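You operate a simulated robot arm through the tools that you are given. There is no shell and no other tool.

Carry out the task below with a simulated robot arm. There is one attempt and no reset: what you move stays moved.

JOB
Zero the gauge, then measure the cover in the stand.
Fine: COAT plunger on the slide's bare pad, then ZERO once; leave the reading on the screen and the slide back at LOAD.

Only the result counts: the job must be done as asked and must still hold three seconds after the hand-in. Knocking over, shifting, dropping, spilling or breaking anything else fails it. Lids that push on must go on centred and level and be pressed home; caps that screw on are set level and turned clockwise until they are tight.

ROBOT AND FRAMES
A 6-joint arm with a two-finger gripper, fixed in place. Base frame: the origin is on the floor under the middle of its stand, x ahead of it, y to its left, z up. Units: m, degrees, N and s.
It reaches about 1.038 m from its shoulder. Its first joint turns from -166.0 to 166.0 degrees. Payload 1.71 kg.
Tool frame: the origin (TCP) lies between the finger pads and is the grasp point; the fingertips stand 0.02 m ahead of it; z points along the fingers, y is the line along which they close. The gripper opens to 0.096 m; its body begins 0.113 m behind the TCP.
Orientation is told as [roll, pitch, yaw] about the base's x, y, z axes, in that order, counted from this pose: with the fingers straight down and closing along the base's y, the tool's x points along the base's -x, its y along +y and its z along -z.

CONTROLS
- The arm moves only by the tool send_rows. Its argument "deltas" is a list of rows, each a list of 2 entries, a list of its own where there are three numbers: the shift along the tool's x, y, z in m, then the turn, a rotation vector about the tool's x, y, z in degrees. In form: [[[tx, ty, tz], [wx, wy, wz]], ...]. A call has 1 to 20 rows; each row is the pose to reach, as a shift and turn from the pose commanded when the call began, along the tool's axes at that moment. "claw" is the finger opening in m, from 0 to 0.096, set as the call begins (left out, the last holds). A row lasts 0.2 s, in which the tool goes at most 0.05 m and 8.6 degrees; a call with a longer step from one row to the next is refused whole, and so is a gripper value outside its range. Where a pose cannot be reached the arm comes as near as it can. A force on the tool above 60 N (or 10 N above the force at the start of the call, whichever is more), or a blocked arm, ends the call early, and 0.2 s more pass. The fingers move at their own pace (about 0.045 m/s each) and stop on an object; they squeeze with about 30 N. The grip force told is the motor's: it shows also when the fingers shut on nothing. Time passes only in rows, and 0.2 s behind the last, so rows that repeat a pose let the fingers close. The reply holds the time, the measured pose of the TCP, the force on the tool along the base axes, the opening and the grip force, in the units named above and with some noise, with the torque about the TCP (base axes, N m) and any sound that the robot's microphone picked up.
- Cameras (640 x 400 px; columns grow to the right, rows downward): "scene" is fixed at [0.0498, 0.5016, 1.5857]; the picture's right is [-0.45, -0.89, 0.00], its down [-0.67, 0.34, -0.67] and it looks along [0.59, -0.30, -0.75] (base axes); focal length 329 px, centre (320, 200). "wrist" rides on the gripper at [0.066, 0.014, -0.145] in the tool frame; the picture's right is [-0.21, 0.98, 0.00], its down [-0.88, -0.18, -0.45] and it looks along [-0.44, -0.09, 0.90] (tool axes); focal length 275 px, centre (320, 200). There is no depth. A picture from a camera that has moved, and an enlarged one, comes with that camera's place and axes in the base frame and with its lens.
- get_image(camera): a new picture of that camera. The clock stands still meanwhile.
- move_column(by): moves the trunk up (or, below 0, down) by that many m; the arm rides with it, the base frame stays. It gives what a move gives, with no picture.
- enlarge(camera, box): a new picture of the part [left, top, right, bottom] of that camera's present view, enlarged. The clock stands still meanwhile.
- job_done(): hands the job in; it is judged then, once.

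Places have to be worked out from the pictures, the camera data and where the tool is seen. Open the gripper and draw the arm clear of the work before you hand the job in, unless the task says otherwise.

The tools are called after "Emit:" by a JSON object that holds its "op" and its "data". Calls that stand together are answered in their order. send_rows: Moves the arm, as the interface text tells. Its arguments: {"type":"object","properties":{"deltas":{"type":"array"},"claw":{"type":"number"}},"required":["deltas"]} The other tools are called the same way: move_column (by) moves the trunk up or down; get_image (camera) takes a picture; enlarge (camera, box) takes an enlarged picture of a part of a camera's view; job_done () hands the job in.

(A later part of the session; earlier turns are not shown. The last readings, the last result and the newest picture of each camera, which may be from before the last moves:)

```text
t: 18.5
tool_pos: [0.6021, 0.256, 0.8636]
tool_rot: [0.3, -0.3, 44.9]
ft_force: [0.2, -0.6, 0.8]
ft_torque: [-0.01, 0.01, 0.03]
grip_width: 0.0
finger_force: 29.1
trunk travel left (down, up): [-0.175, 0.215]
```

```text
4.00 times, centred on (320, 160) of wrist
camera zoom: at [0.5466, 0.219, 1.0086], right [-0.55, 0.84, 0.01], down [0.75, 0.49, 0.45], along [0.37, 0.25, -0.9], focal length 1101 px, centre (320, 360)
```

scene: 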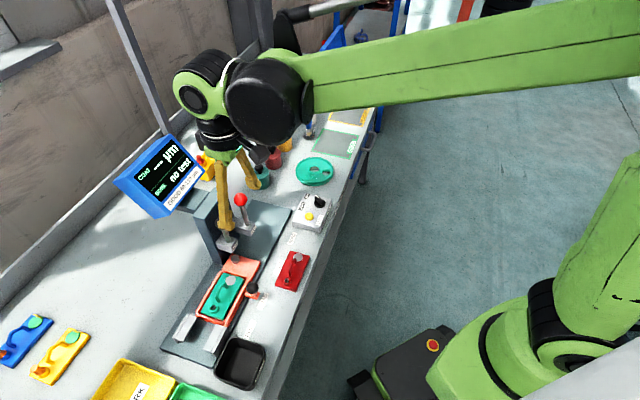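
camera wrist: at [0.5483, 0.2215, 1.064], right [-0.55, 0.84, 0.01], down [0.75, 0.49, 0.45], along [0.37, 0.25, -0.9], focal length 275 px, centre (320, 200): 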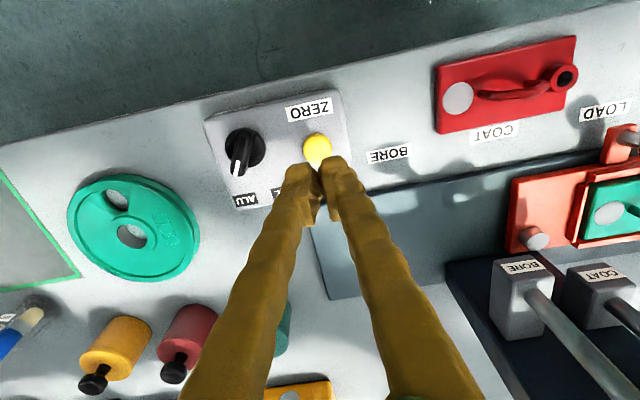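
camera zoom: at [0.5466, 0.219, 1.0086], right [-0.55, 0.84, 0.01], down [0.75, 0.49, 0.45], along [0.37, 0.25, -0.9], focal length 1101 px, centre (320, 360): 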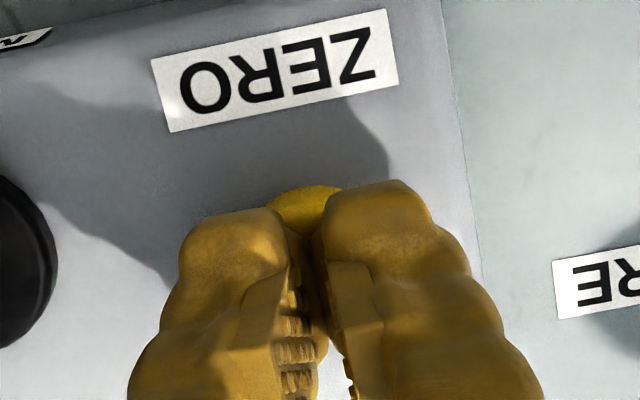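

Fingertips are over the button, ~1 cm above. I press slowly.

Emit:
{"op": "send_rows", "data": {"deltas": [[[0, 0, 0.002], [0, 0, 0]], [[0, 0, 0.004], [0, 0, 0]], [[0, 0, 0.006], [0, 0, 0]], [[0, 0, 0.008], [0, 0, 0]]]}}

Emit:
{"op": "enlarge", "data": {"camera": "scene", "box": [100, 120, 260, 220]}}

Emit:
{"op": "enlarge", "data": {"camera": "scene", "box": [280, 180, 360, 230]}}

```text
t: 19.5
tool_pos: [0.6024, 0.2563, 0.8561]
tool_rot: [0.5, -0.2, 45.1]
ft_force: [0.0, 0.5, 1.8]
ft_torque: [0.03, -0.01, -0.05]
grip_width: 0.0
finger_force: 28.8
trunk travel left (down, up): [-0.175, 0.215]
heard: click
```

```text
4.00 times, centred on (180, 170) of scene
camera zoom: at [0.0498, 0.5016, 1.5857], right [-0.45, -0.89, 0.0], down [-0.67, 0.34, -0.67], along [0.59, -0.3, -0.75], focal length 1317 px, centre (880, 320)
```

zoom: 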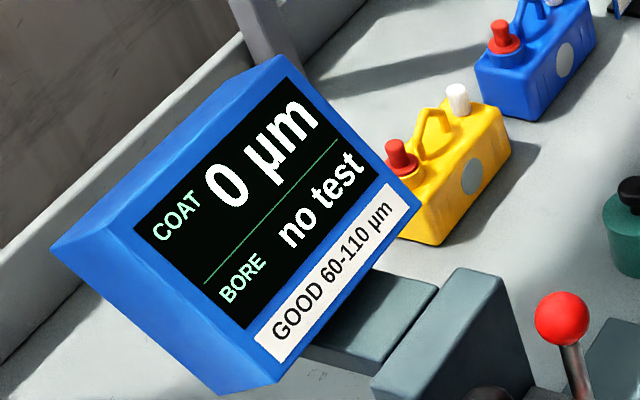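

```text
8.00 times, centred on (320, 205) of scene
camera zoom: at [0.0498, 0.5016, 1.5857], right [-0.45, -0.89, 0.0], down [-0.67, 0.34, -0.67], along [0.59, -0.3, -0.75], focal length 2633 px, centre (320, 160)
```

zoom: 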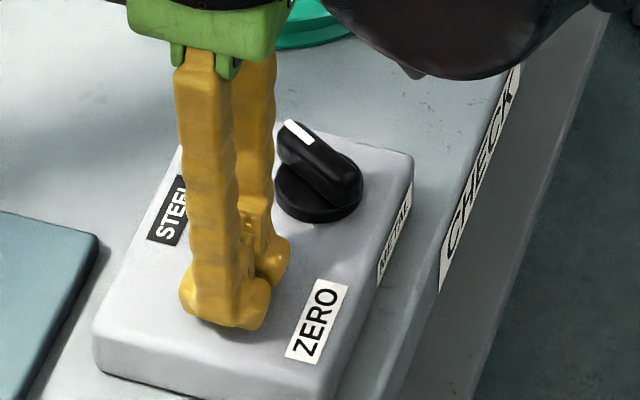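

A click was heard and the display now reads 0 µm: zeroed once. Next I lift off and move over the slide's handle ball (~(0.450, 0.481, 0.850)), tilting the tool 20° so the gripper body stays away from the plungers.

Emit:
{"op": "send_rows", "data": {"claw": 0.0, "deltas": [[[0, 0, -0.03], [0, 0, 0]], [[0, 0, -0.07], [0, 0, 0]], [[0, 0, -0.11], [0, 0, 0]], [[0, 0, -0.15], [0, 0, 0]], [[0, 0.01, -0.19], [0, 0, 0]], [[-0.007, 0.045, -0.2], [0, -3, 0]], [[-0.014, 0.085, -0.2], [0, -6, 0]], [[-0.022, 0.125, -0.2], [0, -9, 0]], [[-0.03, 0.165, -0.195], [0, -12, 0]], [[-0.038, 0.205, -0.19], [0, -15, 0]], [[-0.046, 0.24, -0.17], [0, -18, 0]], [[-0.0504, 0.2666, -0.145], [0, -20, 0]], [[-0.0504, 0.2666, -0.115], [0, -20, 0]], [[-0.0504, 0.2666, -0.094], [0, -20, 0]], [[-0.0504, 0.2666, -0.094], [0, -20, 0]], [[-0.0504, 0.2666, -0.094], [0, -20, 0]]]}}

Emit:
{"op": "get_image", "data": {"camera": "wrist"}}

Emit:
{"op": "get_image", "data": {"camera": "scene"}}

```text
t: 23.1
tool_pos: [0.4018, 0.4369, 0.9667]
tool_rot: [-0.3, -20.9, 44.9]
ft_force: [0.4, -0.6, 0.4]
ft_torque: [0.07, -0.05, 0.01]
grip_width: 0.0002
finger_force: 29.4
trunk travel left (down, up): [-0.175, 0.215]
stopped in row 16: the arm was blocked; the commanded pose is now the measured one
```

```text
taken
camera wrist: at [0.3108, 0.3689, 1.079], right [-0.55, 0.83, 0.07], down [0.59, 0.34, 0.73], along [0.58, 0.45, -0.68], focal length 275 px, centre (320, 200)
```

wrist: 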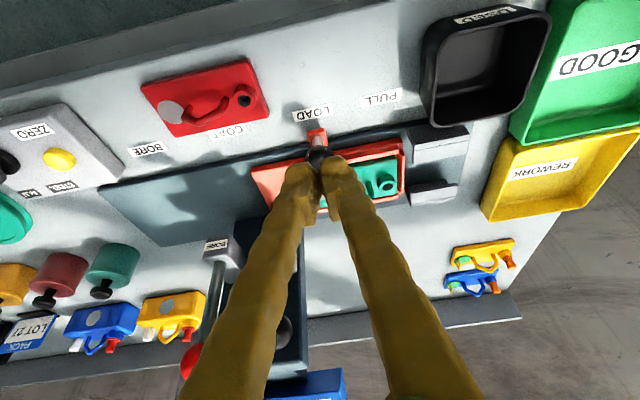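

```text
taken
```

scene: 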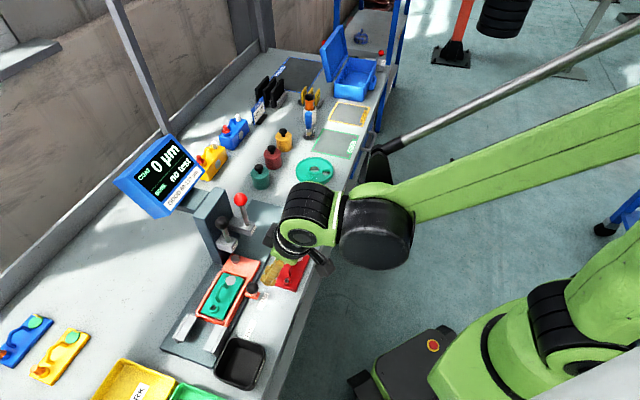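

The display shows 0 µm and the slide hasn't moved, but the 20° tilt ran into an arm limit (no contact force). I'll reduce the tilt to about 8° while moving above the handle ball, and open the fingers to 0.07.

Emit:
{"op": "send_rows", "data": {"claw": 0.07, "deltas": [[[-0.005, 0, 0.0], [0, 4, 0]], [[-0.018, -0.001, 0.01], [0, 8, 0]], [[-0.036, -0.002, 0.022], [0, 12.9, 0]], [[-0.0544, -0.0028, 0.0387], [0, 12.9, 0]], [[-0.0544, -0.0028, 0.0387], [0, 12.9, 0]], [[-0.0544, -0.0028, 0.0387], [0, 12.9, 0]]]}}

Emit:
{"op": "get_image", "data": {"camera": "wrist"}}

Emit:
{"op": "enlarge", "data": {"camera": "scene", "box": [180, 190, 340, 330]}}

```text
t: 24.0
tool_pos: [0.3787, 0.4134, 0.974]
tool_rot: [-0.8, -8.8, 44.6]
ft_force: [0.2, -1.1, -0.6]
ft_torque: [0.15, -0.06, 0.0]
grip_width: 0.07
finger_force: 0.0
trunk travel left (down, up): [-0.175, 0.215]
stopped in row 4: the arm was blocked; the commanded pose is now the measured one
```

```text
taken
camera wrist: at [0.306, 0.3653, 1.1074], right [-0.54, 0.84, 0.02], down [0.69, 0.43, 0.58], along [0.48, 0.32, -0.82], focal length 275 px, centre (320, 200)
```

wrist: 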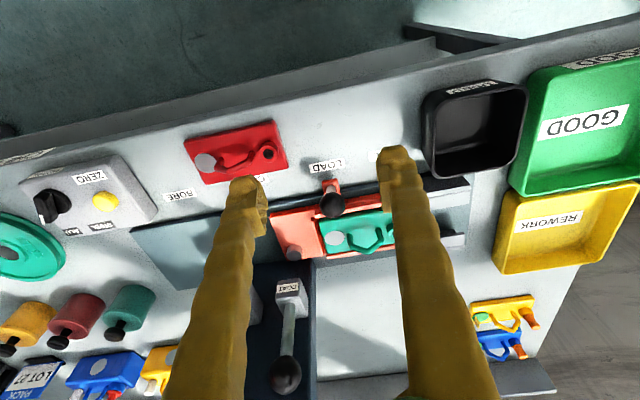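

```text
2.86 times, centred on (260, 260) of scene
camera zoom: at [0.0498, 0.5016, 1.5857], right [-0.45, -0.89, 0.0], down [-0.67, 0.34, -0.67], along [0.59, -0.3, -0.75], focal length 940 px, centre (491, 29)
```

zoom: 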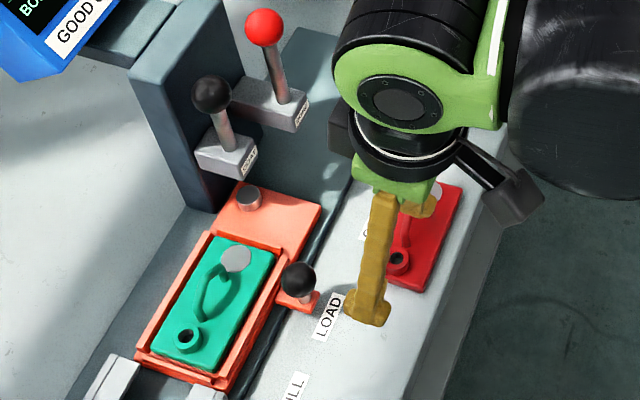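

The arm was blocked again: orientation changed but the wrist centre stayed put, so something limits the shoulder/elbow. I look at the whole scene before moving further.

Emit:
{"op": "get_image", "data": {"camera": "scene"}}

Emit:
{"op": "enlarge", "data": {"camera": "scene", "box": [260, 100, 640, 400]}}

```text
taken
```

scene: 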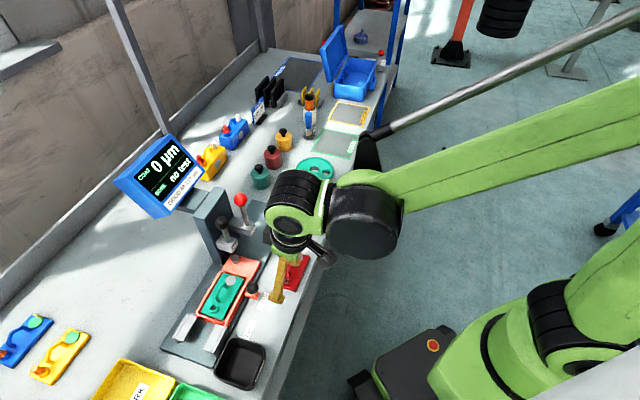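

```text
1.33 times, centred on (450, 250) of scene
camera zoom: at [0.0498, 0.5016, 1.5857], right [-0.45, -0.89, 0.0], down [-0.67, 0.34, -0.67], along [0.59, -0.3, -0.75], focal length 439 px, centre (147, 133)
```

zoom: 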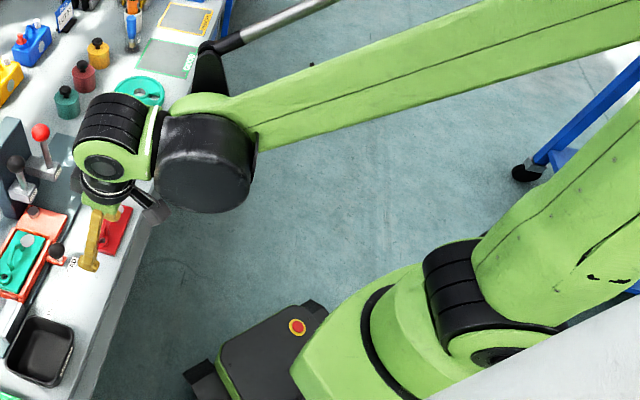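

Nothing obvious touches the arm in view, and the wrist force is ~0. I test by rising 6 cm first to see whether the arm moves freely.

Emit:
{"op": "send_rows", "data": {"deltas": [[[-0.003, 0, -0.02], [0, 0, 0]], [[-0.006, 0, -0.04], [0, 0, 0]], [[-0.0092, 0, -0.0593], [0, 0, 0]], [[-0.0092, 0, -0.0593], [0, 0, 0]], [[-0.0092, 0, -0.0593], [0, 0, 0]]]}}

```text
t: 25.2
tool_pos: [0.3847, 0.4178, 1.0312]
tool_rot: [-0.7, -8.7, 44.6]
ft_force: [0.0, -0.5, 0.3]
ft_torque: [0.0, 0.03, 0.02]
grip_width: 0.0698
finger_force: 0.1
trunk travel left (down, up): [-0.175, 0.215]
```

It moves freely upward. Now I go vertical again and move outward (+n) at this height toward above the handle ball.

Emit:
{"op": "send_rows", "data": {"deltas": [[[-0.01, 0, 0.0015], [0, 3, 0]], [[-0.03, 0, 0.0046], [0, 6, 0]], [[-0.05, -0.0005, 0.0077], [0, 8.7, 0]], [[-0.07, -0.0007, 0.0108], [0, 8.7, 0]], [[-0.0891, -0.0009, 0.0138], [0, 8.7, 0]], [[-0.0891, -0.0009, 0.0138], [0, 8.7, 0]], [[-0.0891, -0.0009, 0.0138], [0, 8.7, 0]]]}}

Emit:
{"op": "get_image", "data": {"camera": "wrist"}}

Emit:
{"op": "get_image", "data": {"camera": "scene"}}

```text
t: 26.8
tool_pos: [0.4495, 0.4806, 1.0297]
tool_rot: [-0.7, 0.2, 44.6]
ft_force: [-0.4, 0.2, 1.0]
ft_torque: [0.0, -0.01, 0.01]
grip_width: 0.0701
finger_force: 0.1
trunk travel left (down, up): [-0.175, 0.215]
```

```text
taken
camera wrist: at [0.3919, 0.4474, 1.175], right [-0.54, 0.84, -0.01], down [0.75, 0.49, 0.44], along [0.38, 0.23, -0.9], focal length 275 px, centre (320, 200)
```

wrist: 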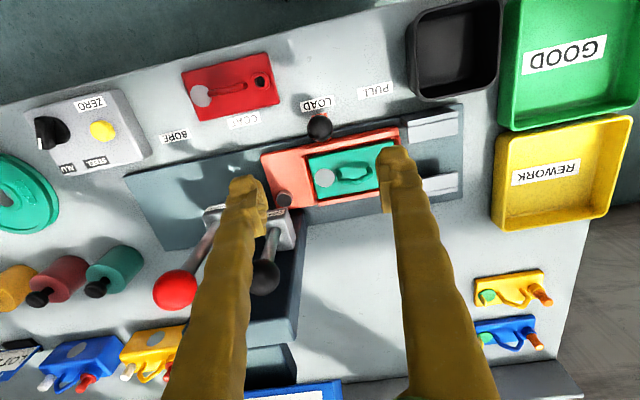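

```text
taken
```

scene: 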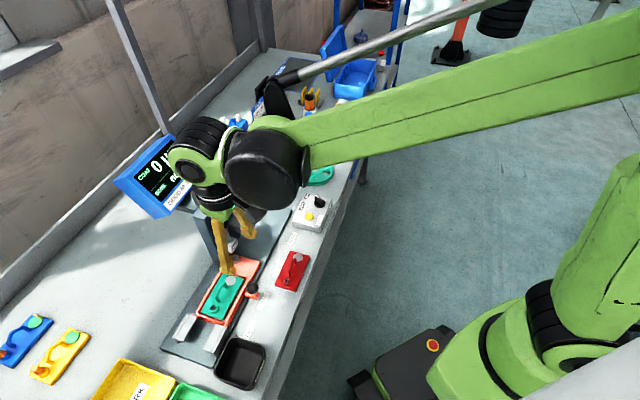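

Reached above the handle ball exactly, vertical. I descend partway (tips just above the ball) and check alignment.

Emit:
{"op": "send_rows", "data": {"deltas": [[[0, 0, 0.03], [0, 0, 0]], [[0, 0, 0.06], [0, 0, 0]], [[0, 0, 0.09], [0, 0, 0]], [[0, 0, 0.12], [0, 0, 0]], [[0, 0, 0.13], [0, 0, 0]], [[0, 0, 0.13], [0, 0, 0]], [[0, 0, 0.13], [0, 0, 0]]]}}

Emit:
{"op": "get_image", "data": {"camera": "wrist"}}

Emit:
{"op": "enlarge", "data": {"camera": "scene", "box": [190, 210, 310, 310]}}

```text
t: 28.4
tool_pos: [0.4508, 0.4795, 0.9009]
tool_rot: [-0.6, 0.0, 44.6]
ft_force: [0.2, -1.0, -0.9]
ft_torque: [-0.02, 0.01, -0.01]
grip_width: 0.0702
finger_force: 0.0
trunk travel left (down, up): [-0.175, 0.215]
```

```text
taken
camera wrist: at [0.3925, 0.447, 1.0463], right [-0.54, 0.84, -0.01], down [0.75, 0.49, 0.44], along [0.38, 0.23, -0.9], focal length 275 px, centre (320, 200)
```

wrist: 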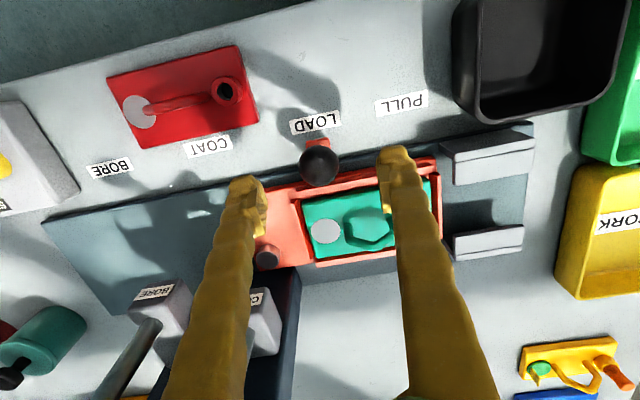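

```text
4.00 times, centred on (250, 260) of scene
camera zoom: at [0.0498, 0.5016, 1.5857], right [-0.45, -0.89, 0.0], down [-0.67, 0.34, -0.67], along [0.59, -0.3, -0.75], focal length 1317 px, centre (600, -40)
```

zoom: 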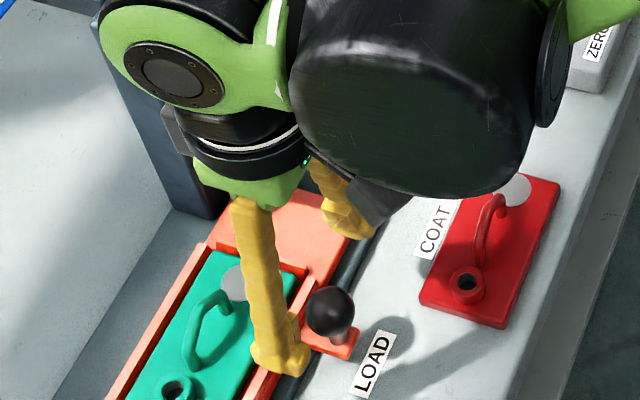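

The ball is centred between the fingers at about (0.451, 0.480). I descend to ball height.

Emit:
{"op": "send_rows", "data": {"deltas": [[[0.001, 0, 0.015], [0, 0, 0]], [[0.002, 0, 0.03], [0, 0, 0]], [[0.002, 0, 0.04], [0, 0, 0]], [[0.002, 0, 0.046], [0, 0, 0]], [[0.002, 0, 0.046], [0, 0, 0]]]}}

Emit:
{"op": "get_image", "data": {"camera": "wrist"}}

Emit:
{"op": "enlarge", "data": {"camera": "scene", "box": [190, 230, 310, 330]}}

```text
t: 29.6
tool_pos: [0.4492, 0.4779, 0.854]
tool_rot: [-0.6, 0.1, 44.6]
ft_force: [0.4, 0.3, -0.1]
ft_torque: [0.03, 0.01, 0.02]
grip_width: 0.0699
finger_force: 0.1
trunk travel left (down, up): [-0.175, 0.215]
```

```text
taken
camera wrist: at [0.3922, 0.4447, 1.0005], right [-0.54, 0.84, -0.01], down [0.75, 0.49, 0.44], along [0.38, 0.23, -0.9], focal length 275 px, centre (320, 200)
```

wrist: 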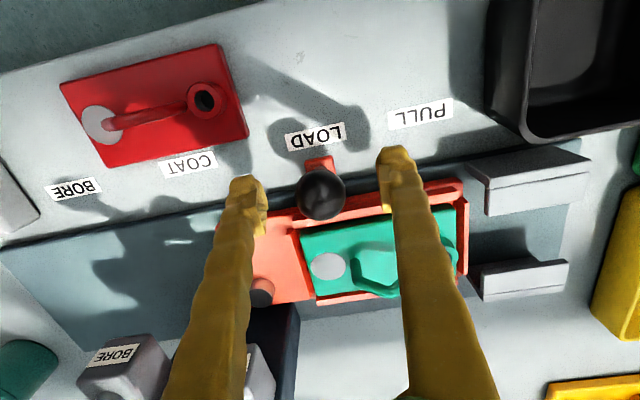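

```text
4.00 times, centred on (250, 280) of scene
camera zoom: at [0.0498, 0.5016, 1.5857], right [-0.45, -0.89, 0.0], down [-0.67, 0.34, -0.67], along [0.59, -0.3, -0.75], focal length 1317 px, centre (600, -120)
```

zoom: 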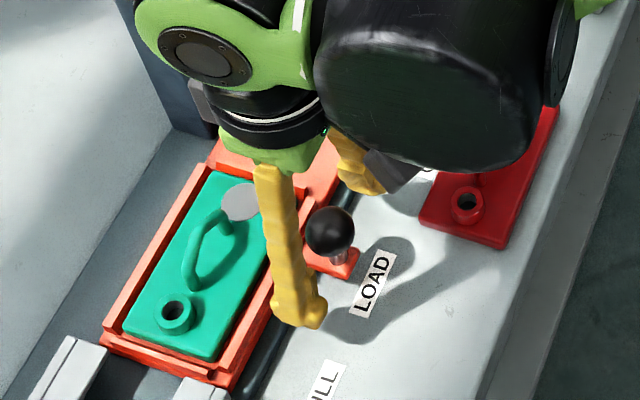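

The ball sits right at the grasp point between the fingers. I close on it.

Emit:
{"op": "send_rows", "data": {"claw": 0.02, "deltas": [[[0, 0, 0], [0, 0, 0]], [[0, 0, 0], [0, 0, 0]], [[0, 0, 0], [0, 0, 0]], [[0, 0, 0], [0, 0, 0]]]}}

Emit:
{"op": "get_image", "data": {"camera": "wrist"}}

```text
t: 30.6
tool_pos: [0.4491, 0.4791, 0.8552]
tool_rot: [-0.7, 0.1, 44.6]
ft_force: [0.1, -0.3, -0.5]
ft_torque: [0.02, 0.0, -0.02]
grip_width: 0.0263
finger_force: 34.9
trunk travel left (down, up): [-0.175, 0.215]
```

```text
taken
camera wrist: at [0.3922, 0.4448, 1.0006], right [-0.54, 0.84, -0.01], down [0.75, 0.49, 0.44], along [0.38, 0.23, -0.9], focal length 275 px, centre (320, 200)
```

wrist: 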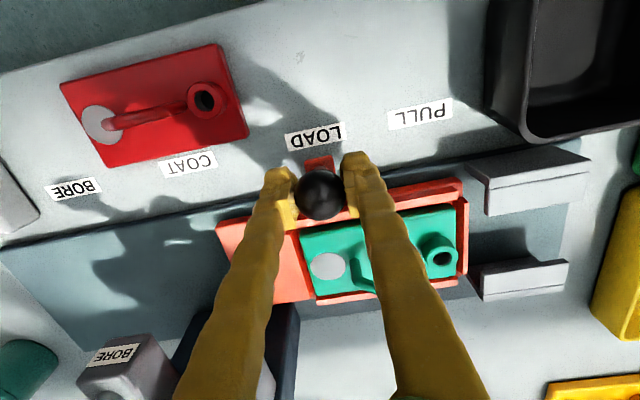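

The ball is gripped (TCP u ≈ -0.0212 at LOAD). Label spacing LOAD→COAT measures 0.100 m, so I slide along the rail; first halfway, to check forces and clearance to the red plunger.

Emit:
{"op": "send_rows", "data": {"deltas": [[[-0.0001, -0.01, 0], [0, 0, 0]], [[-0.0002, -0.02, 0], [0, 0, 0]], [[-0.0003, -0.03, 0], [0, 0, 0]], [[-0.0004, -0.04, 0], [0, 0, 0]], [[-0.0005, -0.05, 0], [0, 0, 0]], [[-0.0005, -0.05, 0], [0, 0, 0]], [[-0.0005, -0.05, 0], [0, 0, 0]]]}}

Emit:
{"op": "get_image", "data": {"camera": "wrist"}}

Emit:
{"op": "enlarge", "data": {"camera": "scene", "box": [180, 170, 320, 300]}}

```text
t: 32.2
tool_pos: [0.4855, 0.4431, 0.8542]
tool_rot: [-0.7, 0.1, 44.7]
ft_force: [2.6, 2.4, -15.2]
ft_torque: [0.01, -0.05, -0.01]
grip_width: 0.0261
finger_force: 34.3
trunk travel left (down, up): [-0.175, 0.215]
```

```text
taken
camera wrist: at [0.4276, 0.4094, 1.0007], right [-0.54, 0.84, -0.01], down [0.75, 0.49, 0.44], along [0.38, 0.23, -0.9], focal length 275 px, centre (320, 200)
```

wrist: 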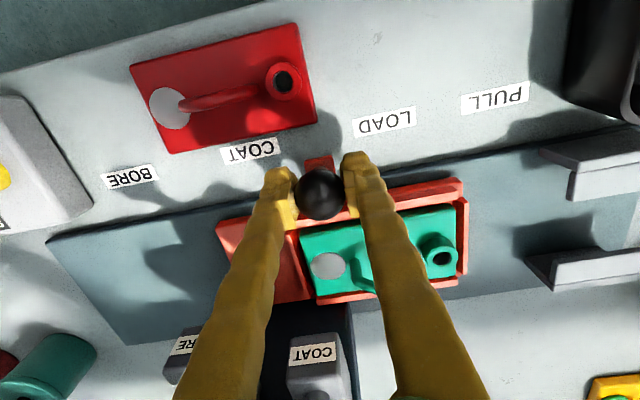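

```text
3.08 times, centred on (250, 235) of scene
camera zoom: at [0.0498, 0.5016, 1.5857], right [-0.45, -0.89, 0.0], down [-0.67, 0.34, -0.67], along [0.59, -0.3, -0.75], focal length 1013 px, centre (535, 92)
```

zoom: 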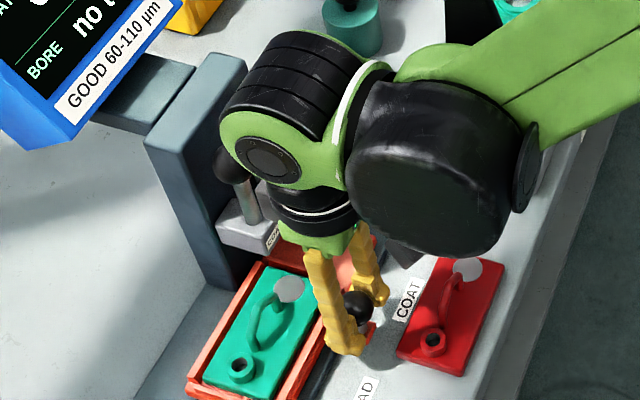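

The slide moves with the handle (now ~5 cm along); the tool shows -15 N in z, so I'm slightly pulling up and will lower by ~1 mm. I zoom to check clearance of the gripper to the plungers.

Emit:
{"op": "enlarge", "data": {"camera": "scene", "box": [215, 185, 295, 265]}}

Emit:
{"op": "enlarge", "data": {"camera": "wrist", "box": [150, 280, 400, 400]}}

```text
5.00 times, centred on (255, 225) of scene
camera zoom: at [0.0498, 0.5016, 1.5857], right [-0.45, -0.89, 0.0], down [-0.67, 0.34, -0.67], along [0.59, -0.3, -0.75], focal length 1646 px, centre (645, 75)
```

zoom: 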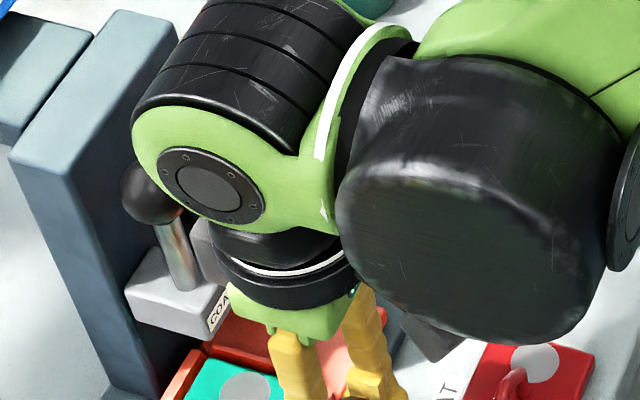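

```text
2.56 times, centred on (275, 340) of wrist
camera zoom: at [0.4276, 0.4094, 1.0007], right [-0.54, 0.84, -0.01], down [0.75, 0.49, 0.44], along [0.38, 0.23, -0.9], focal length 705 px, centre (435, -158)
```

zoom: 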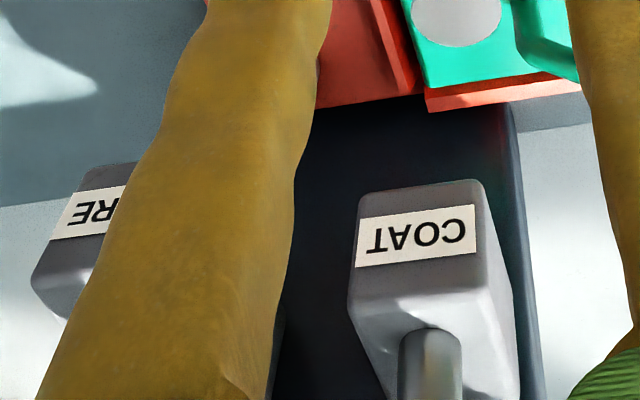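

Clearance looks acceptable; to add margin to the red plunger I'll yaw the tool 8° around the ball while completing the remaining 5 cm, and lower 1 mm to relieve the upward pull.

Emit:
{"op": "send_rows", "data": {"deltas": [[[-0.0001, -0.004, 0.0005], [0, 0, -3]], [[-0.0002, -0.012, 0.001], [0, 0, -6]], [[-0.0002, -0.022, 0.001], [0, 0, -8]], [[-0.0003, -0.032, 0.001], [0, 0, -8]], [[-0.0004, -0.042, 0.001], [0, 0, -8]], [[-0.0004, -0.05, 0.001], [0, 0, -8]], [[-0.0004, -0.05, 0.001], [0, 0, -8]], [[-0.0004, -0.05, 0.001], [0, 0, -8]]]}}

Emit:
{"op": "get_image", "data": {"camera": "wrist"}}

Emit:
{"op": "enlarge", "data": {"camera": "scene", "box": [190, 160, 330, 290]}}

```text
t: 34.0
tool_pos: [0.5203, 0.4065, 0.8557]
tool_rot: [-0.7, 0.3, 52.6]
ft_force: [-11.9, -13.0, -32.3]
ft_torque: [-0.07, 0.02, 0.03]
grip_width: 0.0264
finger_force: 35.7
trunk travel left (down, up): [-0.175, 0.215]
```

```text
taken
camera wrist: at [0.468, 0.3658, 1.0013], right [-0.65, 0.76, -0.01], down [0.68, 0.59, 0.44], along [0.34, 0.28, -0.9], focal length 275 px, centre (320, 200)
```

wrist: 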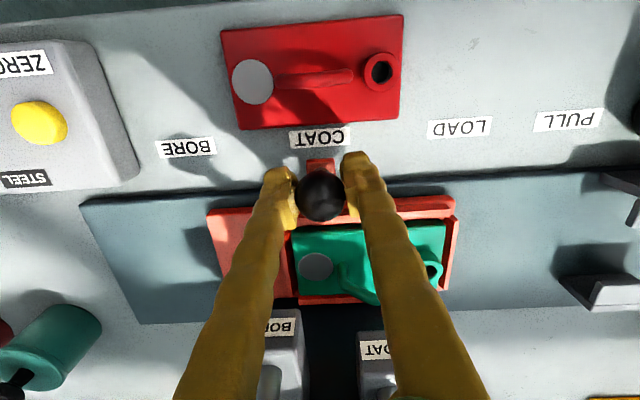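

```text
3.08 times, centred on (260, 225) of scene
camera zoom: at [0.0498, 0.5016, 1.5857], right [-0.45, -0.89, 0.0], down [-0.67, 0.34, -0.67], along [0.59, -0.3, -0.75], focal length 1013 px, centre (505, 123)
```

zoom: 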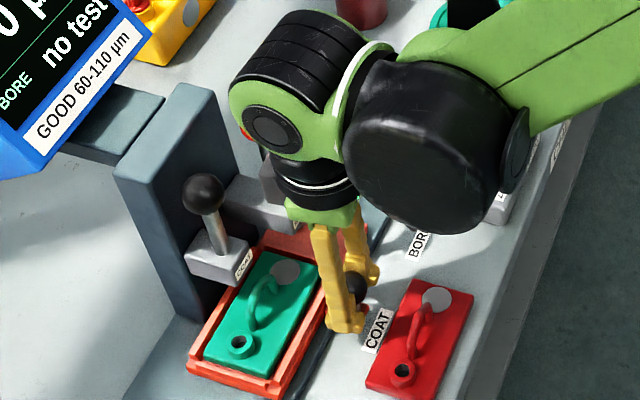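

The handle tab lines up with the COAT label (travel ≈0.10 m). There's some constraint force in the grip (z -32 N), so I release the ball and check that force goes away and the slide stays.

Emit:
{"op": "send_rows", "data": {"claw": 0.06, "deltas": [[[0, 0, 0], [0, 0, 0]], [[0, 0, 0], [0, 0, 0]], [[0, 0, 0], [0, 0, 0]]]}}

Emit:
{"op": "get_image", "data": {"camera": "wrist"}}

```text
t: 34.8
tool_pos: [0.5192, 0.4069, 0.857]
tool_rot: [-0.6, 0.2, 52.6]
ft_force: [0.4, -0.7, -0.3]
ft_torque: [-0.01, -0.02, -0.02]
grip_width: 0.0603
finger_force: 0.0
trunk travel left (down, up): [-0.175, 0.215]
```

```text
taken
camera wrist: at [0.468, 0.366, 1.002], right [-0.65, 0.76, -0.01], down [0.68, 0.59, 0.44], along [0.34, 0.28, -0.9], focal length 275 px, centre (320, 200)
```

wrist: 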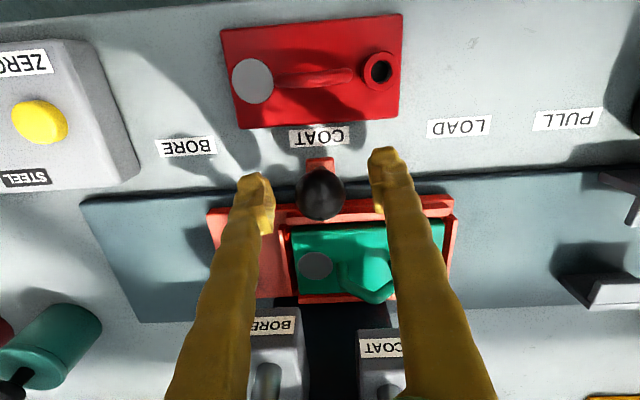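

Force is gone and the slide stays at COAT. I lift straight up clear of the handle, keeping the fingers open.

Emit:
{"op": "send_rows", "data": {"deltas": [[[0, 0, -0.02], [0, 0, 0]], [[0, 0, -0.06], [0, 0, 0]], [[0, 0, -0.1], [0, 0, 0]], [[0, 0, -0.14], [0, 0, 0]], [[0, 0, -0.18], [0, 0, 0]], [[0, 0, -0.2], [0, 0, 0]], [[0, 0, -0.2], [0, 0, 0]]]}}

Emit:
{"op": "get_image", "data": {"camera": "wrist"}}

Emit:
{"op": "enlarge", "data": {"camera": "scene", "box": [180, 190, 300, 310]}}

```text
t: 36.4
tool_pos: [0.5194, 0.4078, 1.0565]
tool_rot: [-0.7, 0.1, 52.7]
ft_force: [-0.2, 0.0, 0.2]
ft_torque: [0.02, -0.02, 0.03]
grip_width: 0.06
finger_force: 0.1
trunk travel left (down, up): [-0.175, 0.215]
```

```text
taken
camera wrist: at [0.4669, 0.3679, 1.2024], right [-0.65, 0.76, -0.01], down [0.68, 0.59, 0.44], along [0.34, 0.28, -0.9], focal length 275 px, centre (320, 200)
```

wrist: 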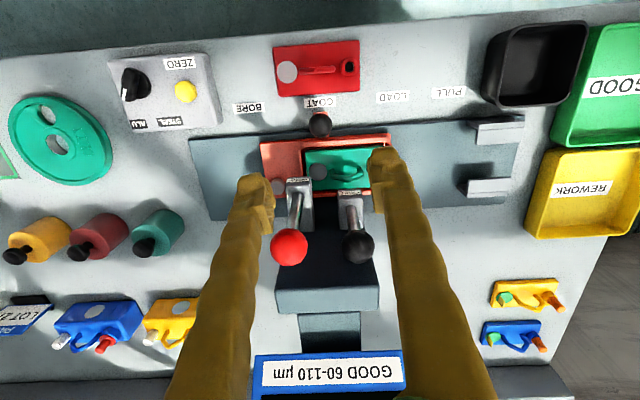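

```text
3.33 times, centred on (240, 250) of scene
camera zoom: at [0.0498, 0.5016, 1.5857], right [-0.45, -0.89, 0.0], down [-0.67, 0.34, -0.67], along [0.59, -0.3, -0.75], focal length 1097 px, centre (587, 33)
```

zoom: 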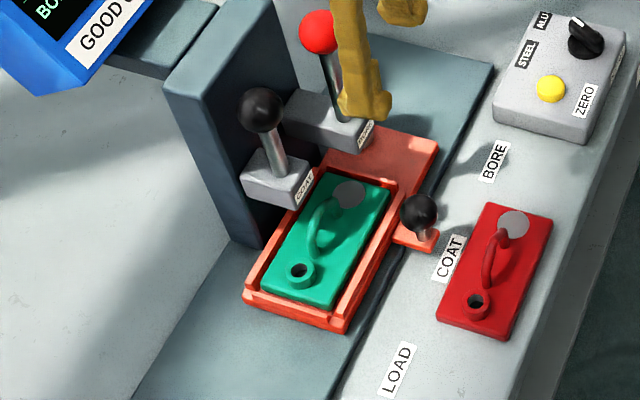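

The slide sits at COAT with the cover under the COAT head. I take an enlarged wrist view to refine the black ball's position.

Emit:
{"op": "enlarge", "data": {"camera": "wrist", "box": [260, 165, 400, 275]}}

Emit:
{"op": "enlarge", "data": {"camera": "scene", "box": [195, 200, 255, 250]}}

```text
3.64 times, centred on (330, 220) of wrist
camera zoom: at [0.4669, 0.3679, 1.2024], right [-0.65, 0.76, -0.01], down [0.68, 0.59, 0.44], along [0.34, 0.28, -0.9], focal length 1001 px, centre (284, 127)
```

zoom: 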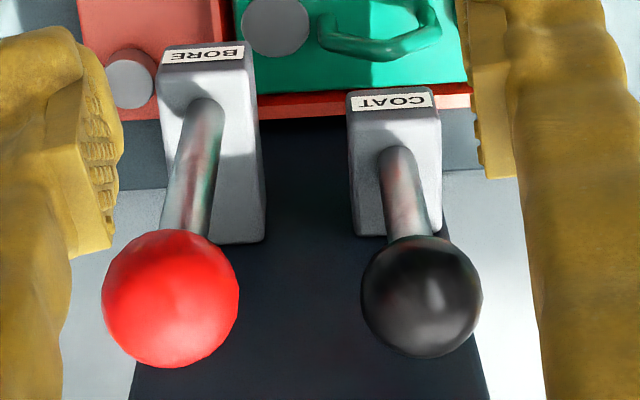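

```text
8.00 times, centred on (225, 225) of scene
camera zoom: at [0.0498, 0.5016, 1.5857], right [-0.45, -0.89, 0.0], down [-0.67, 0.34, -0.67], along [0.59, -0.3, -0.75], focal length 2633 px, centre (1080, 0)
```

zoom: 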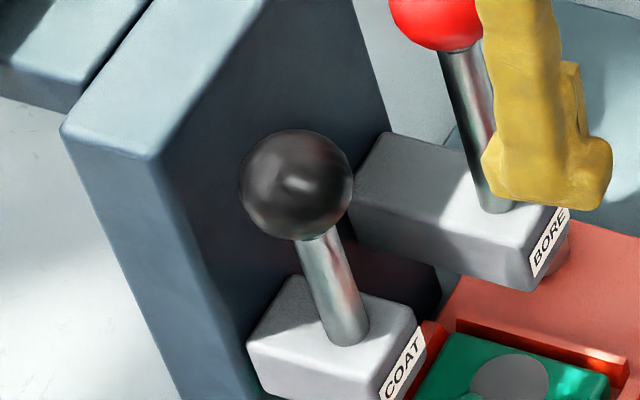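

The black ball remains at about (0.563, 0.494, 0.986). I close the fingers and move over it with the tool levelled and yaw back at 45°.

Emit:
{"op": "send_rows", "data": {"claw": 0.0, "deltas": [[[0, 0, 0], [0, 0, 0]], [[0, 0, 0], [0, 0, 0]], [[0, 0, 0], [0, 0, 0]], [[0, 0, 0], [0, 0, 0]], [[-0.02, 0.004, 0], [-0.1, -0.2, 2]], [[-0.045, 0.008, 0], [-0.2, -0.4, 4]], [[-0.07, 0.013, 0], [-0.345, -0.617, 6]], [[-0.0947, 0.0174, 0], [-0.345, -0.617, 7.7]], [[-0.0947, 0.0174, 0.01], [-0.345, -0.617, 7.7]], [[-0.0947, 0.0174, 0.01], [-0.345, -0.617, 7.7]], [[-0.0947, 0.0174, 0.01], [-0.345, -0.617, 7.7]]]}}

Emit:
{"op": "get_image", "data": {"camera": "wrist"}}

Emit:
{"op": "enlarge", "data": {"camera": "scene", "box": [190, 160, 290, 260]}}

```text
t: 38.8
tool_pos: [0.5634, 0.4937, 1.0457]
tool_rot: [-0.3, -0.4, 45.0]
ft_force: [0.3, 0.1, -0.3]
ft_torque: [0.03, 0.0, 0.0]
grip_width: 0.0002
finger_force: 29.0
trunk travel left (down, up): [-0.175, 0.215]
```

```text
taken
camera wrist: at [0.5046, 0.4583, 1.1905], right [-0.54, 0.84, 0.0], down [0.75, 0.49, 0.45], along [0.38, 0.24, -0.89], focal length 275 px, centre (320, 200)
```

wrist: 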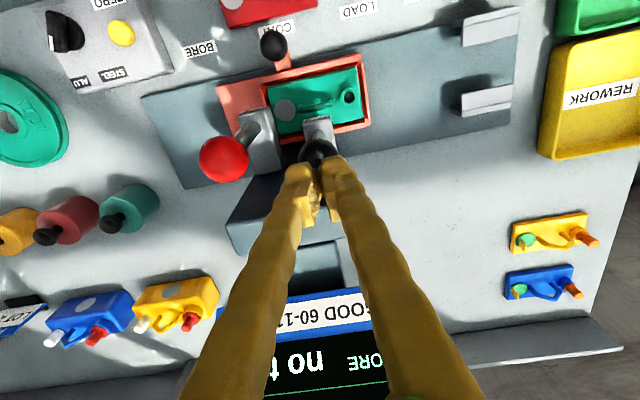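

```text
4.00 times, centred on (240, 210) of scene
camera zoom: at [0.0498, 0.5016, 1.5857], right [-0.45, -0.89, 0.0], down [-0.67, 0.34, -0.67], along [0.59, -0.3, -0.75], focal length 1317 px, centre (640, 160)
```

zoom: 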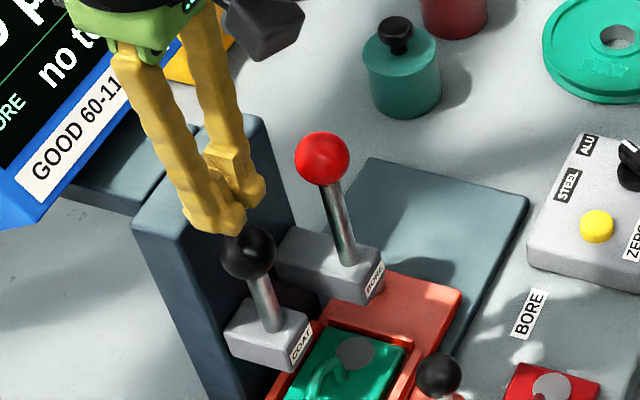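

Aligned over the ball. I push the plunger down most of the way (to just above the expected contact).

Emit:
{"op": "send_rows", "data": {"deltas": [[[0, 0, 0.01], [0, 0, 0]], [[0, 0, 0.02], [0, 0, 0]], [[0, 0, 0.028], [0, 0, 0]], [[0, 0, 0.035], [0, 0, 0]], [[0, 0, 0.042], [0, 0, 0]], [[0, 0, 0.048], [0, 0, 0]], [[0, 0, 0.053], [0, 0, 0]], [[0, 0, 0.053], [0, 0, 0]]]}}

Emit:
{"op": "enlarge", "data": {"camera": "scene", "box": [205, 205, 275, 265]}}

Emit:
{"op": "enlarge", "data": {"camera": "scene", "box": [110, 130, 210, 220]}}

```text
t: 40.6
tool_pos: [0.5623, 0.4948, 0.992]
tool_rot: [-0.3, -0.5, 44.9]
ft_force: [0.0, 0.6, 2.9]
ft_torque: [-0.03, -0.02, 0.03]
grip_width: 0.0
finger_force: 29.4
trunk travel left (down, up): [-0.175, 0.215]
```

```text
6.67 times, centred on (240, 235) of scene
camera zoom: at [0.0498, 0.5016, 1.5857], right [-0.45, -0.89, 0.0], down [-0.67, 0.34, -0.67], along [0.59, -0.3, -0.75], focal length 2194 px, centre (853, -33)
```

zoom: 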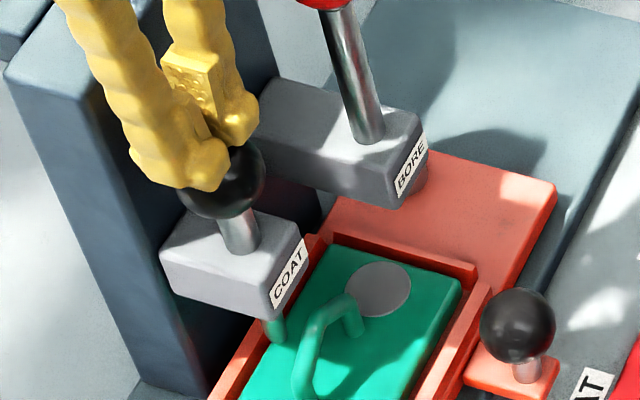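

```text
4.44 times, centred on (160, 175) of scene
camera zoom: at [0.0498, 0.5016, 1.5857], right [-0.45, -0.89, 0.0], down [-0.67, 0.34, -0.67], along [0.59, -0.3, -0.75], focal length 1463 px, centre (1031, 311)
```

zoom: 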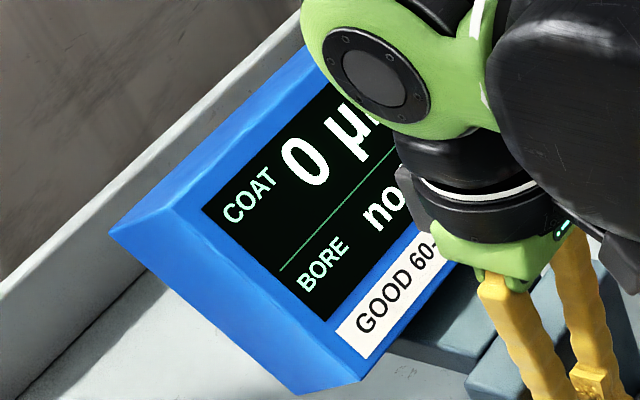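

The plunger rod is coming down beside the cover's handle onto the coated surface; no reading yet. I continue in 1 mm steps.

Emit:
{"op": "send_rows", "data": {"deltas": [[[0, 0, 0.001], [0, 0, 0]], [[0, 0, 0.002], [0, 0, 0]], [[0, 0, 0.003], [0, 0, 0]], [[0, 0, 0.004], [0, 0, 0]], [[0, 0, 0.005], [0, 0, 0]], [[0, 0, 0.006], [0, 0, 0]]]}}

Emit:
{"op": "enlarge", "data": {"camera": "scene", "box": [205, 205, 275, 265]}}

Emit:
{"op": "enlarge", "data": {"camera": "scene", "box": [110, 130, 210, 220]}}

```text
t: 42.0
tool_pos: [0.5622, 0.4934, 0.9862]
tool_rot: [-0.3, -0.3, 44.9]
ft_force: [2.5, -0.3, 4.7]
ft_torque: [-0.04, -0.03, 0.02]
grip_width: 0.0
finger_force: 29.5
trunk travel left (down, up): [-0.175, 0.215]
```

```text
6.67 times, centred on (240, 235) of scene
camera zoom: at [0.0498, 0.5016, 1.5857], right [-0.45, -0.89, 0.0], down [-0.67, 0.34, -0.67], along [0.59, -0.3, -0.75], focal length 2194 px, centre (853, -33)
```

zoom: 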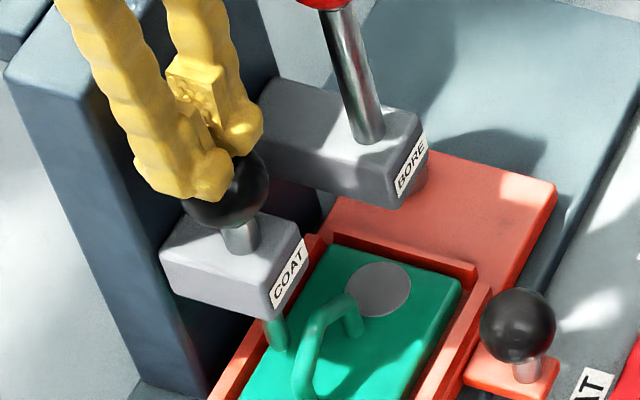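

```text
4.44 times, centred on (160, 175) of scene
camera zoom: at [0.0498, 0.5016, 1.5857], right [-0.45, -0.89, 0.0], down [-0.67, 0.34, -0.67], along [0.59, -0.3, -0.75], focal length 1463 px, centre (1031, 311)
```

zoom: 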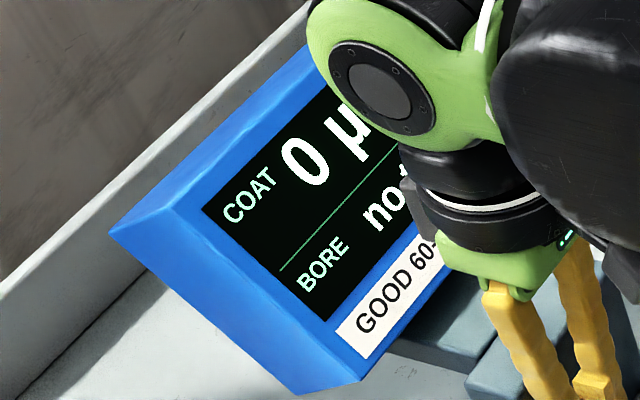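

Force still ~5 N, screen unchanged. I continue another few millimetres in 1 mm steps.

Emit:
{"op": "send_rows", "data": {"deltas": [[[0, 0, 0.001], [0, 0, 0]], [[0, 0, 0.002], [0, 0, 0]], [[0, 0, 0.003], [0, 0, 0]], [[0, 0, 0.004], [0, 0, 0]]]}}

Emit:
{"op": "enlarge", "data": {"camera": "scene", "box": [205, 205, 275, 265]}}

Emit:
{"op": "enlarge", "data": {"camera": "scene", "box": [110, 130, 210, 220]}}

```text
t: 43.0
tool_pos: [0.5629, 0.4952, 0.9825]
tool_rot: [-0.4, -0.4, 45.0]
ft_force: [-0.3, -0.1, 4.3]
ft_torque: [-0.02, 0.01, -0.03]
grip_width: 0.0
finger_force: 28.9
trunk travel left (down, up): [-0.175, 0.215]
```

```text
6.67 times, centred on (240, 235) of scene
camera zoom: at [0.0498, 0.5016, 1.5857], right [-0.45, -0.89, 0.0], down [-0.67, 0.34, -0.67], along [0.59, -0.3, -0.75], focal length 2194 px, centre (853, -33)
```

zoom: 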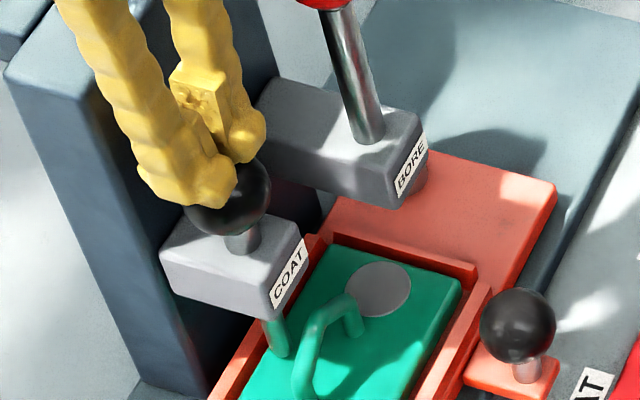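

```text
4.44 times, centred on (160, 175) of scene
camera zoom: at [0.0498, 0.5016, 1.5857], right [-0.45, -0.89, 0.0], down [-0.67, 0.34, -0.67], along [0.59, -0.3, -0.75], focal length 1463 px, centre (1031, 311)
```

zoom: 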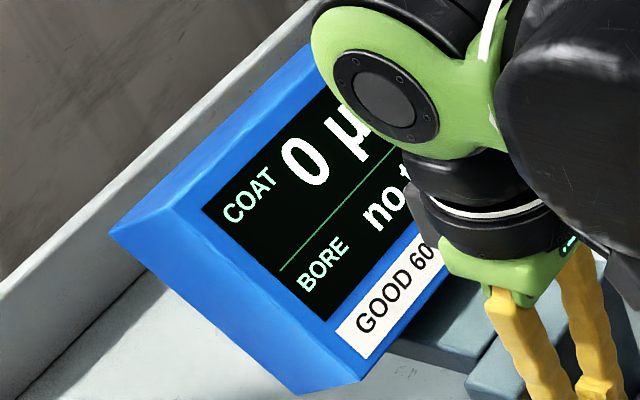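

Still free. I continue down in 1 mm steps, watching for contact.

Emit:
{"op": "send_rows", "data": {"deltas": [[[0, 0, 0.001], [0, 0, 0]], [[0, 0, 0.002], [0, 0, 0]], [[0, 0, 0.003], [0, 0, 0]], [[0, 0, 0.004], [0, 0, 0]]]}}

Emit:
{"op": "enlarge", "data": {"camera": "scene", "box": [205, 205, 275, 265]}}

Emit:
{"op": "enlarge", "data": {"camera": "scene", "box": [110, 130, 210, 220]}}

```text
t: 44.0
tool_pos: [0.5636, 0.4945, 0.9793]
tool_rot: [-0.5, -0.5, 45.0]
ft_force: [4.5, 2.4, 13.7]
ft_torque: [0.0, -0.07, 0.03]
grip_width: 0.0001
finger_force: 29.4
trunk travel left (down, up): [-0.175, 0.215]
```

```text
6.67 times, centred on (240, 235) of scene
camera zoom: at [0.0498, 0.5016, 1.5857], right [-0.45, -0.89, 0.0], down [-0.67, 0.34, -0.67], along [0.59, -0.3, -0.75], focal length 2194 px, centre (853, -33)
```

zoom: 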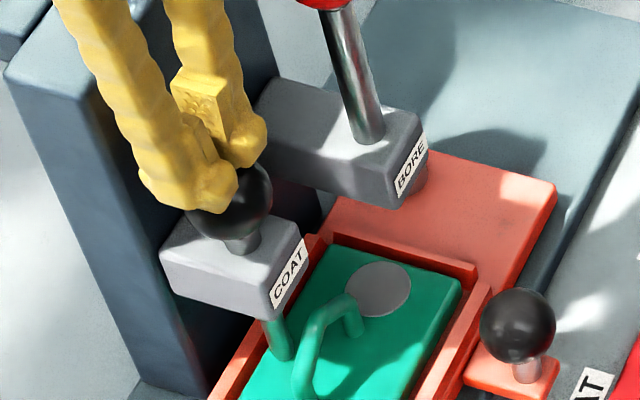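

```text
4.44 times, centred on (160, 175) of scene
camera zoom: at [0.0498, 0.5016, 1.5857], right [-0.45, -0.89, 0.0], down [-0.67, 0.34, -0.67], along [0.59, -0.3, -0.75], focal length 1463 px, centre (1031, 311)
```

zoom: 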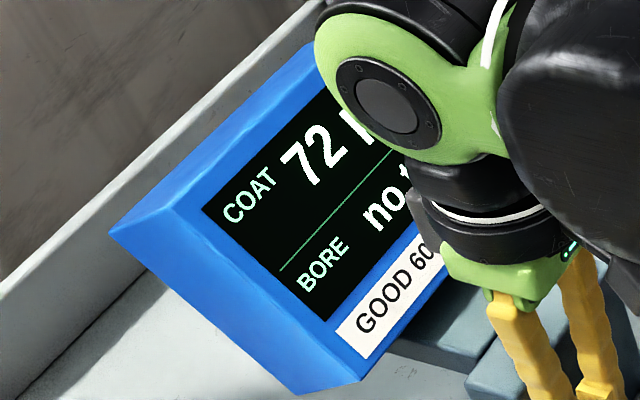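

Contact at 14 N and the gauge now reads 72 µm. I hold briefly, then lift straight up and confirm the reading stays.

Emit:
{"op": "send_rows", "data": {"deltas": [[[0, 0, 0], [0, 0, 0]], [[0, 0, 0], [0, 0, 0]], [[0, 0, -0.005], [0, 0, 0]], [[0, 0, -0.015], [0, 0, 0]], [[0, 0, -0.03], [0, 0, 0]], [[0, 0, -0.045], [0, 0, 0]], [[0, 0, -0.06], [0, 0, 0]], [[0, 0, -0.08], [0, 0, 0]], [[0, 0, -0.08], [0, 0, 0]]]}}

Emit:
{"op": "enlarge", "data": {"camera": "scene", "box": [100, 120, 260, 240]}}

Emit:
{"op": "enlarge", "data": {"camera": "scene", "box": [180, 190, 300, 310]}}

```text
t: 46.0
tool_pos: [0.5612, 0.4955, 1.058]
tool_rot: [-0.2, -0.5, 44.8]
ft_force: [-0.2, -0.2, -1.0]
ft_torque: [0.04, 0.01, -0.02]
grip_width: 0.0001
finger_force: 29.8
trunk travel left (down, up): [-0.175, 0.215]
```

```text
3.33 times, centred on (180, 180) of scene
camera zoom: at [0.0498, 0.5016, 1.5857], right [-0.45, -0.89, 0.0], down [-0.67, 0.34, -0.67], along [0.59, -0.3, -0.75], focal length 1097 px, centre (787, 267)
```

zoom: 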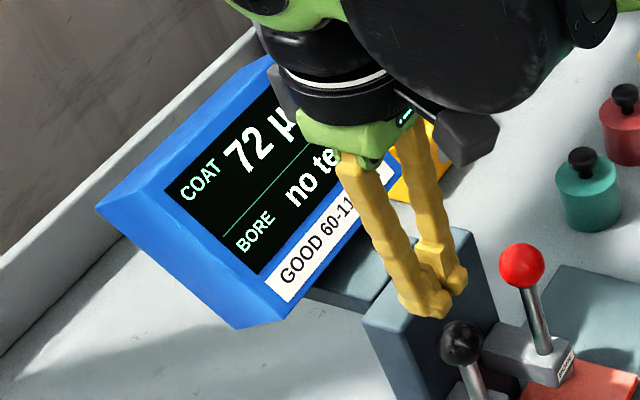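

```text
3.33 times, centred on (240, 250) of scene
camera zoom: at [0.0498, 0.5016, 1.5857], right [-0.45, -0.89, 0.0], down [-0.67, 0.34, -0.67], along [0.59, -0.3, -0.75], focal length 1097 px, centre (587, 33)
```

zoom: 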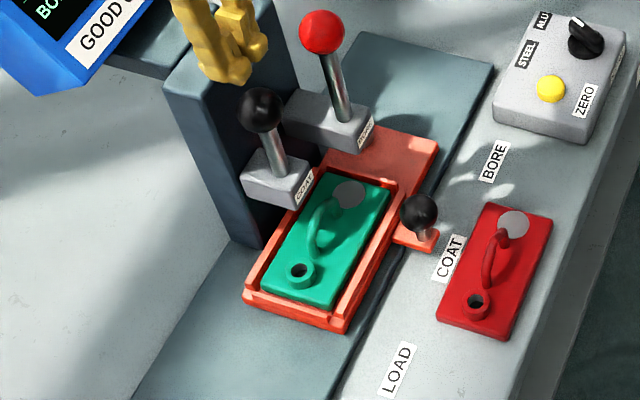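

The reading holds at 72 µm and the plunger is back up. Now I return over the slide handle (at about (0.5195, 0.407)) by the reverse path.

Emit:
{"op": "send_rows", "data": {"deltas": [[[0.02, -0.006, 0], [0, 0, -1.5]], [[0.045, -0.015, 0], [-0.2, 0.1, -3.5]], [[0.07, -0.023, 0], [-0.494, 0.214, -6]], [[0.092, -0.031, 0], [-0.494, 0.214, -7.8]], [[0.092, -0.031, 0], [-0.494, 0.214, -7.8]], [[0.092, -0.031, 0], [-0.494, 0.214, -7.8]]]}}

Emit:
{"op": "send_rows", "data": {"claw": 0.06, "deltas": [[[0, 0, 0], [0, 0, 0]], [[0, 0, 0], [0, 0, 0]], [[0, 0, 0], [0, 0, 0]], [[0, 0, 0], [0, 0, 0]]]}}

Emit:
{"op": "get_image", "data": {"camera": "wrist"}}

```text
t: 47.4
tool_pos: [0.5193, 0.4082, 1.0581]
tool_rot: [0.1, -0.2, 52.7]
ft_force: [-0.5, -0.4, -0.4]
ft_torque: [0.0, -0.01, 0.02]
grip_width: 0.0
finger_force: 29.2
trunk travel left (down, up): [-0.175, 0.215]
```

```text
t: 48.4
tool_pos: [0.5183, 0.4074, 1.0583]
tool_rot: [0.1, -0.2, 52.7]
ft_force: [-0.6, 0.4, 0.4]
ft_torque: [-0.01, -0.03, -0.04]
grip_width: 0.06
finger_force: 0.1
trunk travel left (down, up): [-0.175, 0.215]
```

```text
taken
camera wrist: at [0.467, 0.3641, 1.2028], right [-0.65, 0.76, 0.0], down [0.68, 0.58, 0.45], along [0.34, 0.29, -0.89], focal length 275 px, centre (320, 200)
```

wrist: 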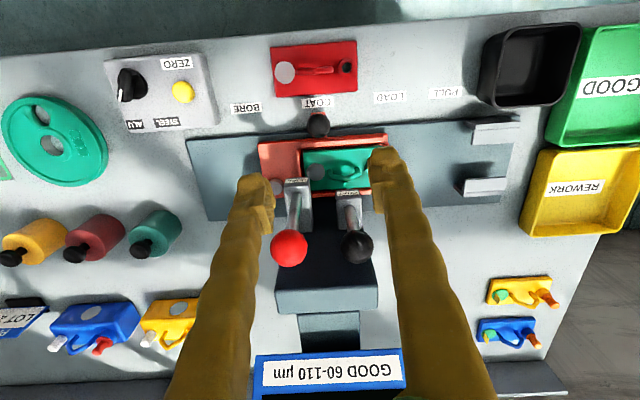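

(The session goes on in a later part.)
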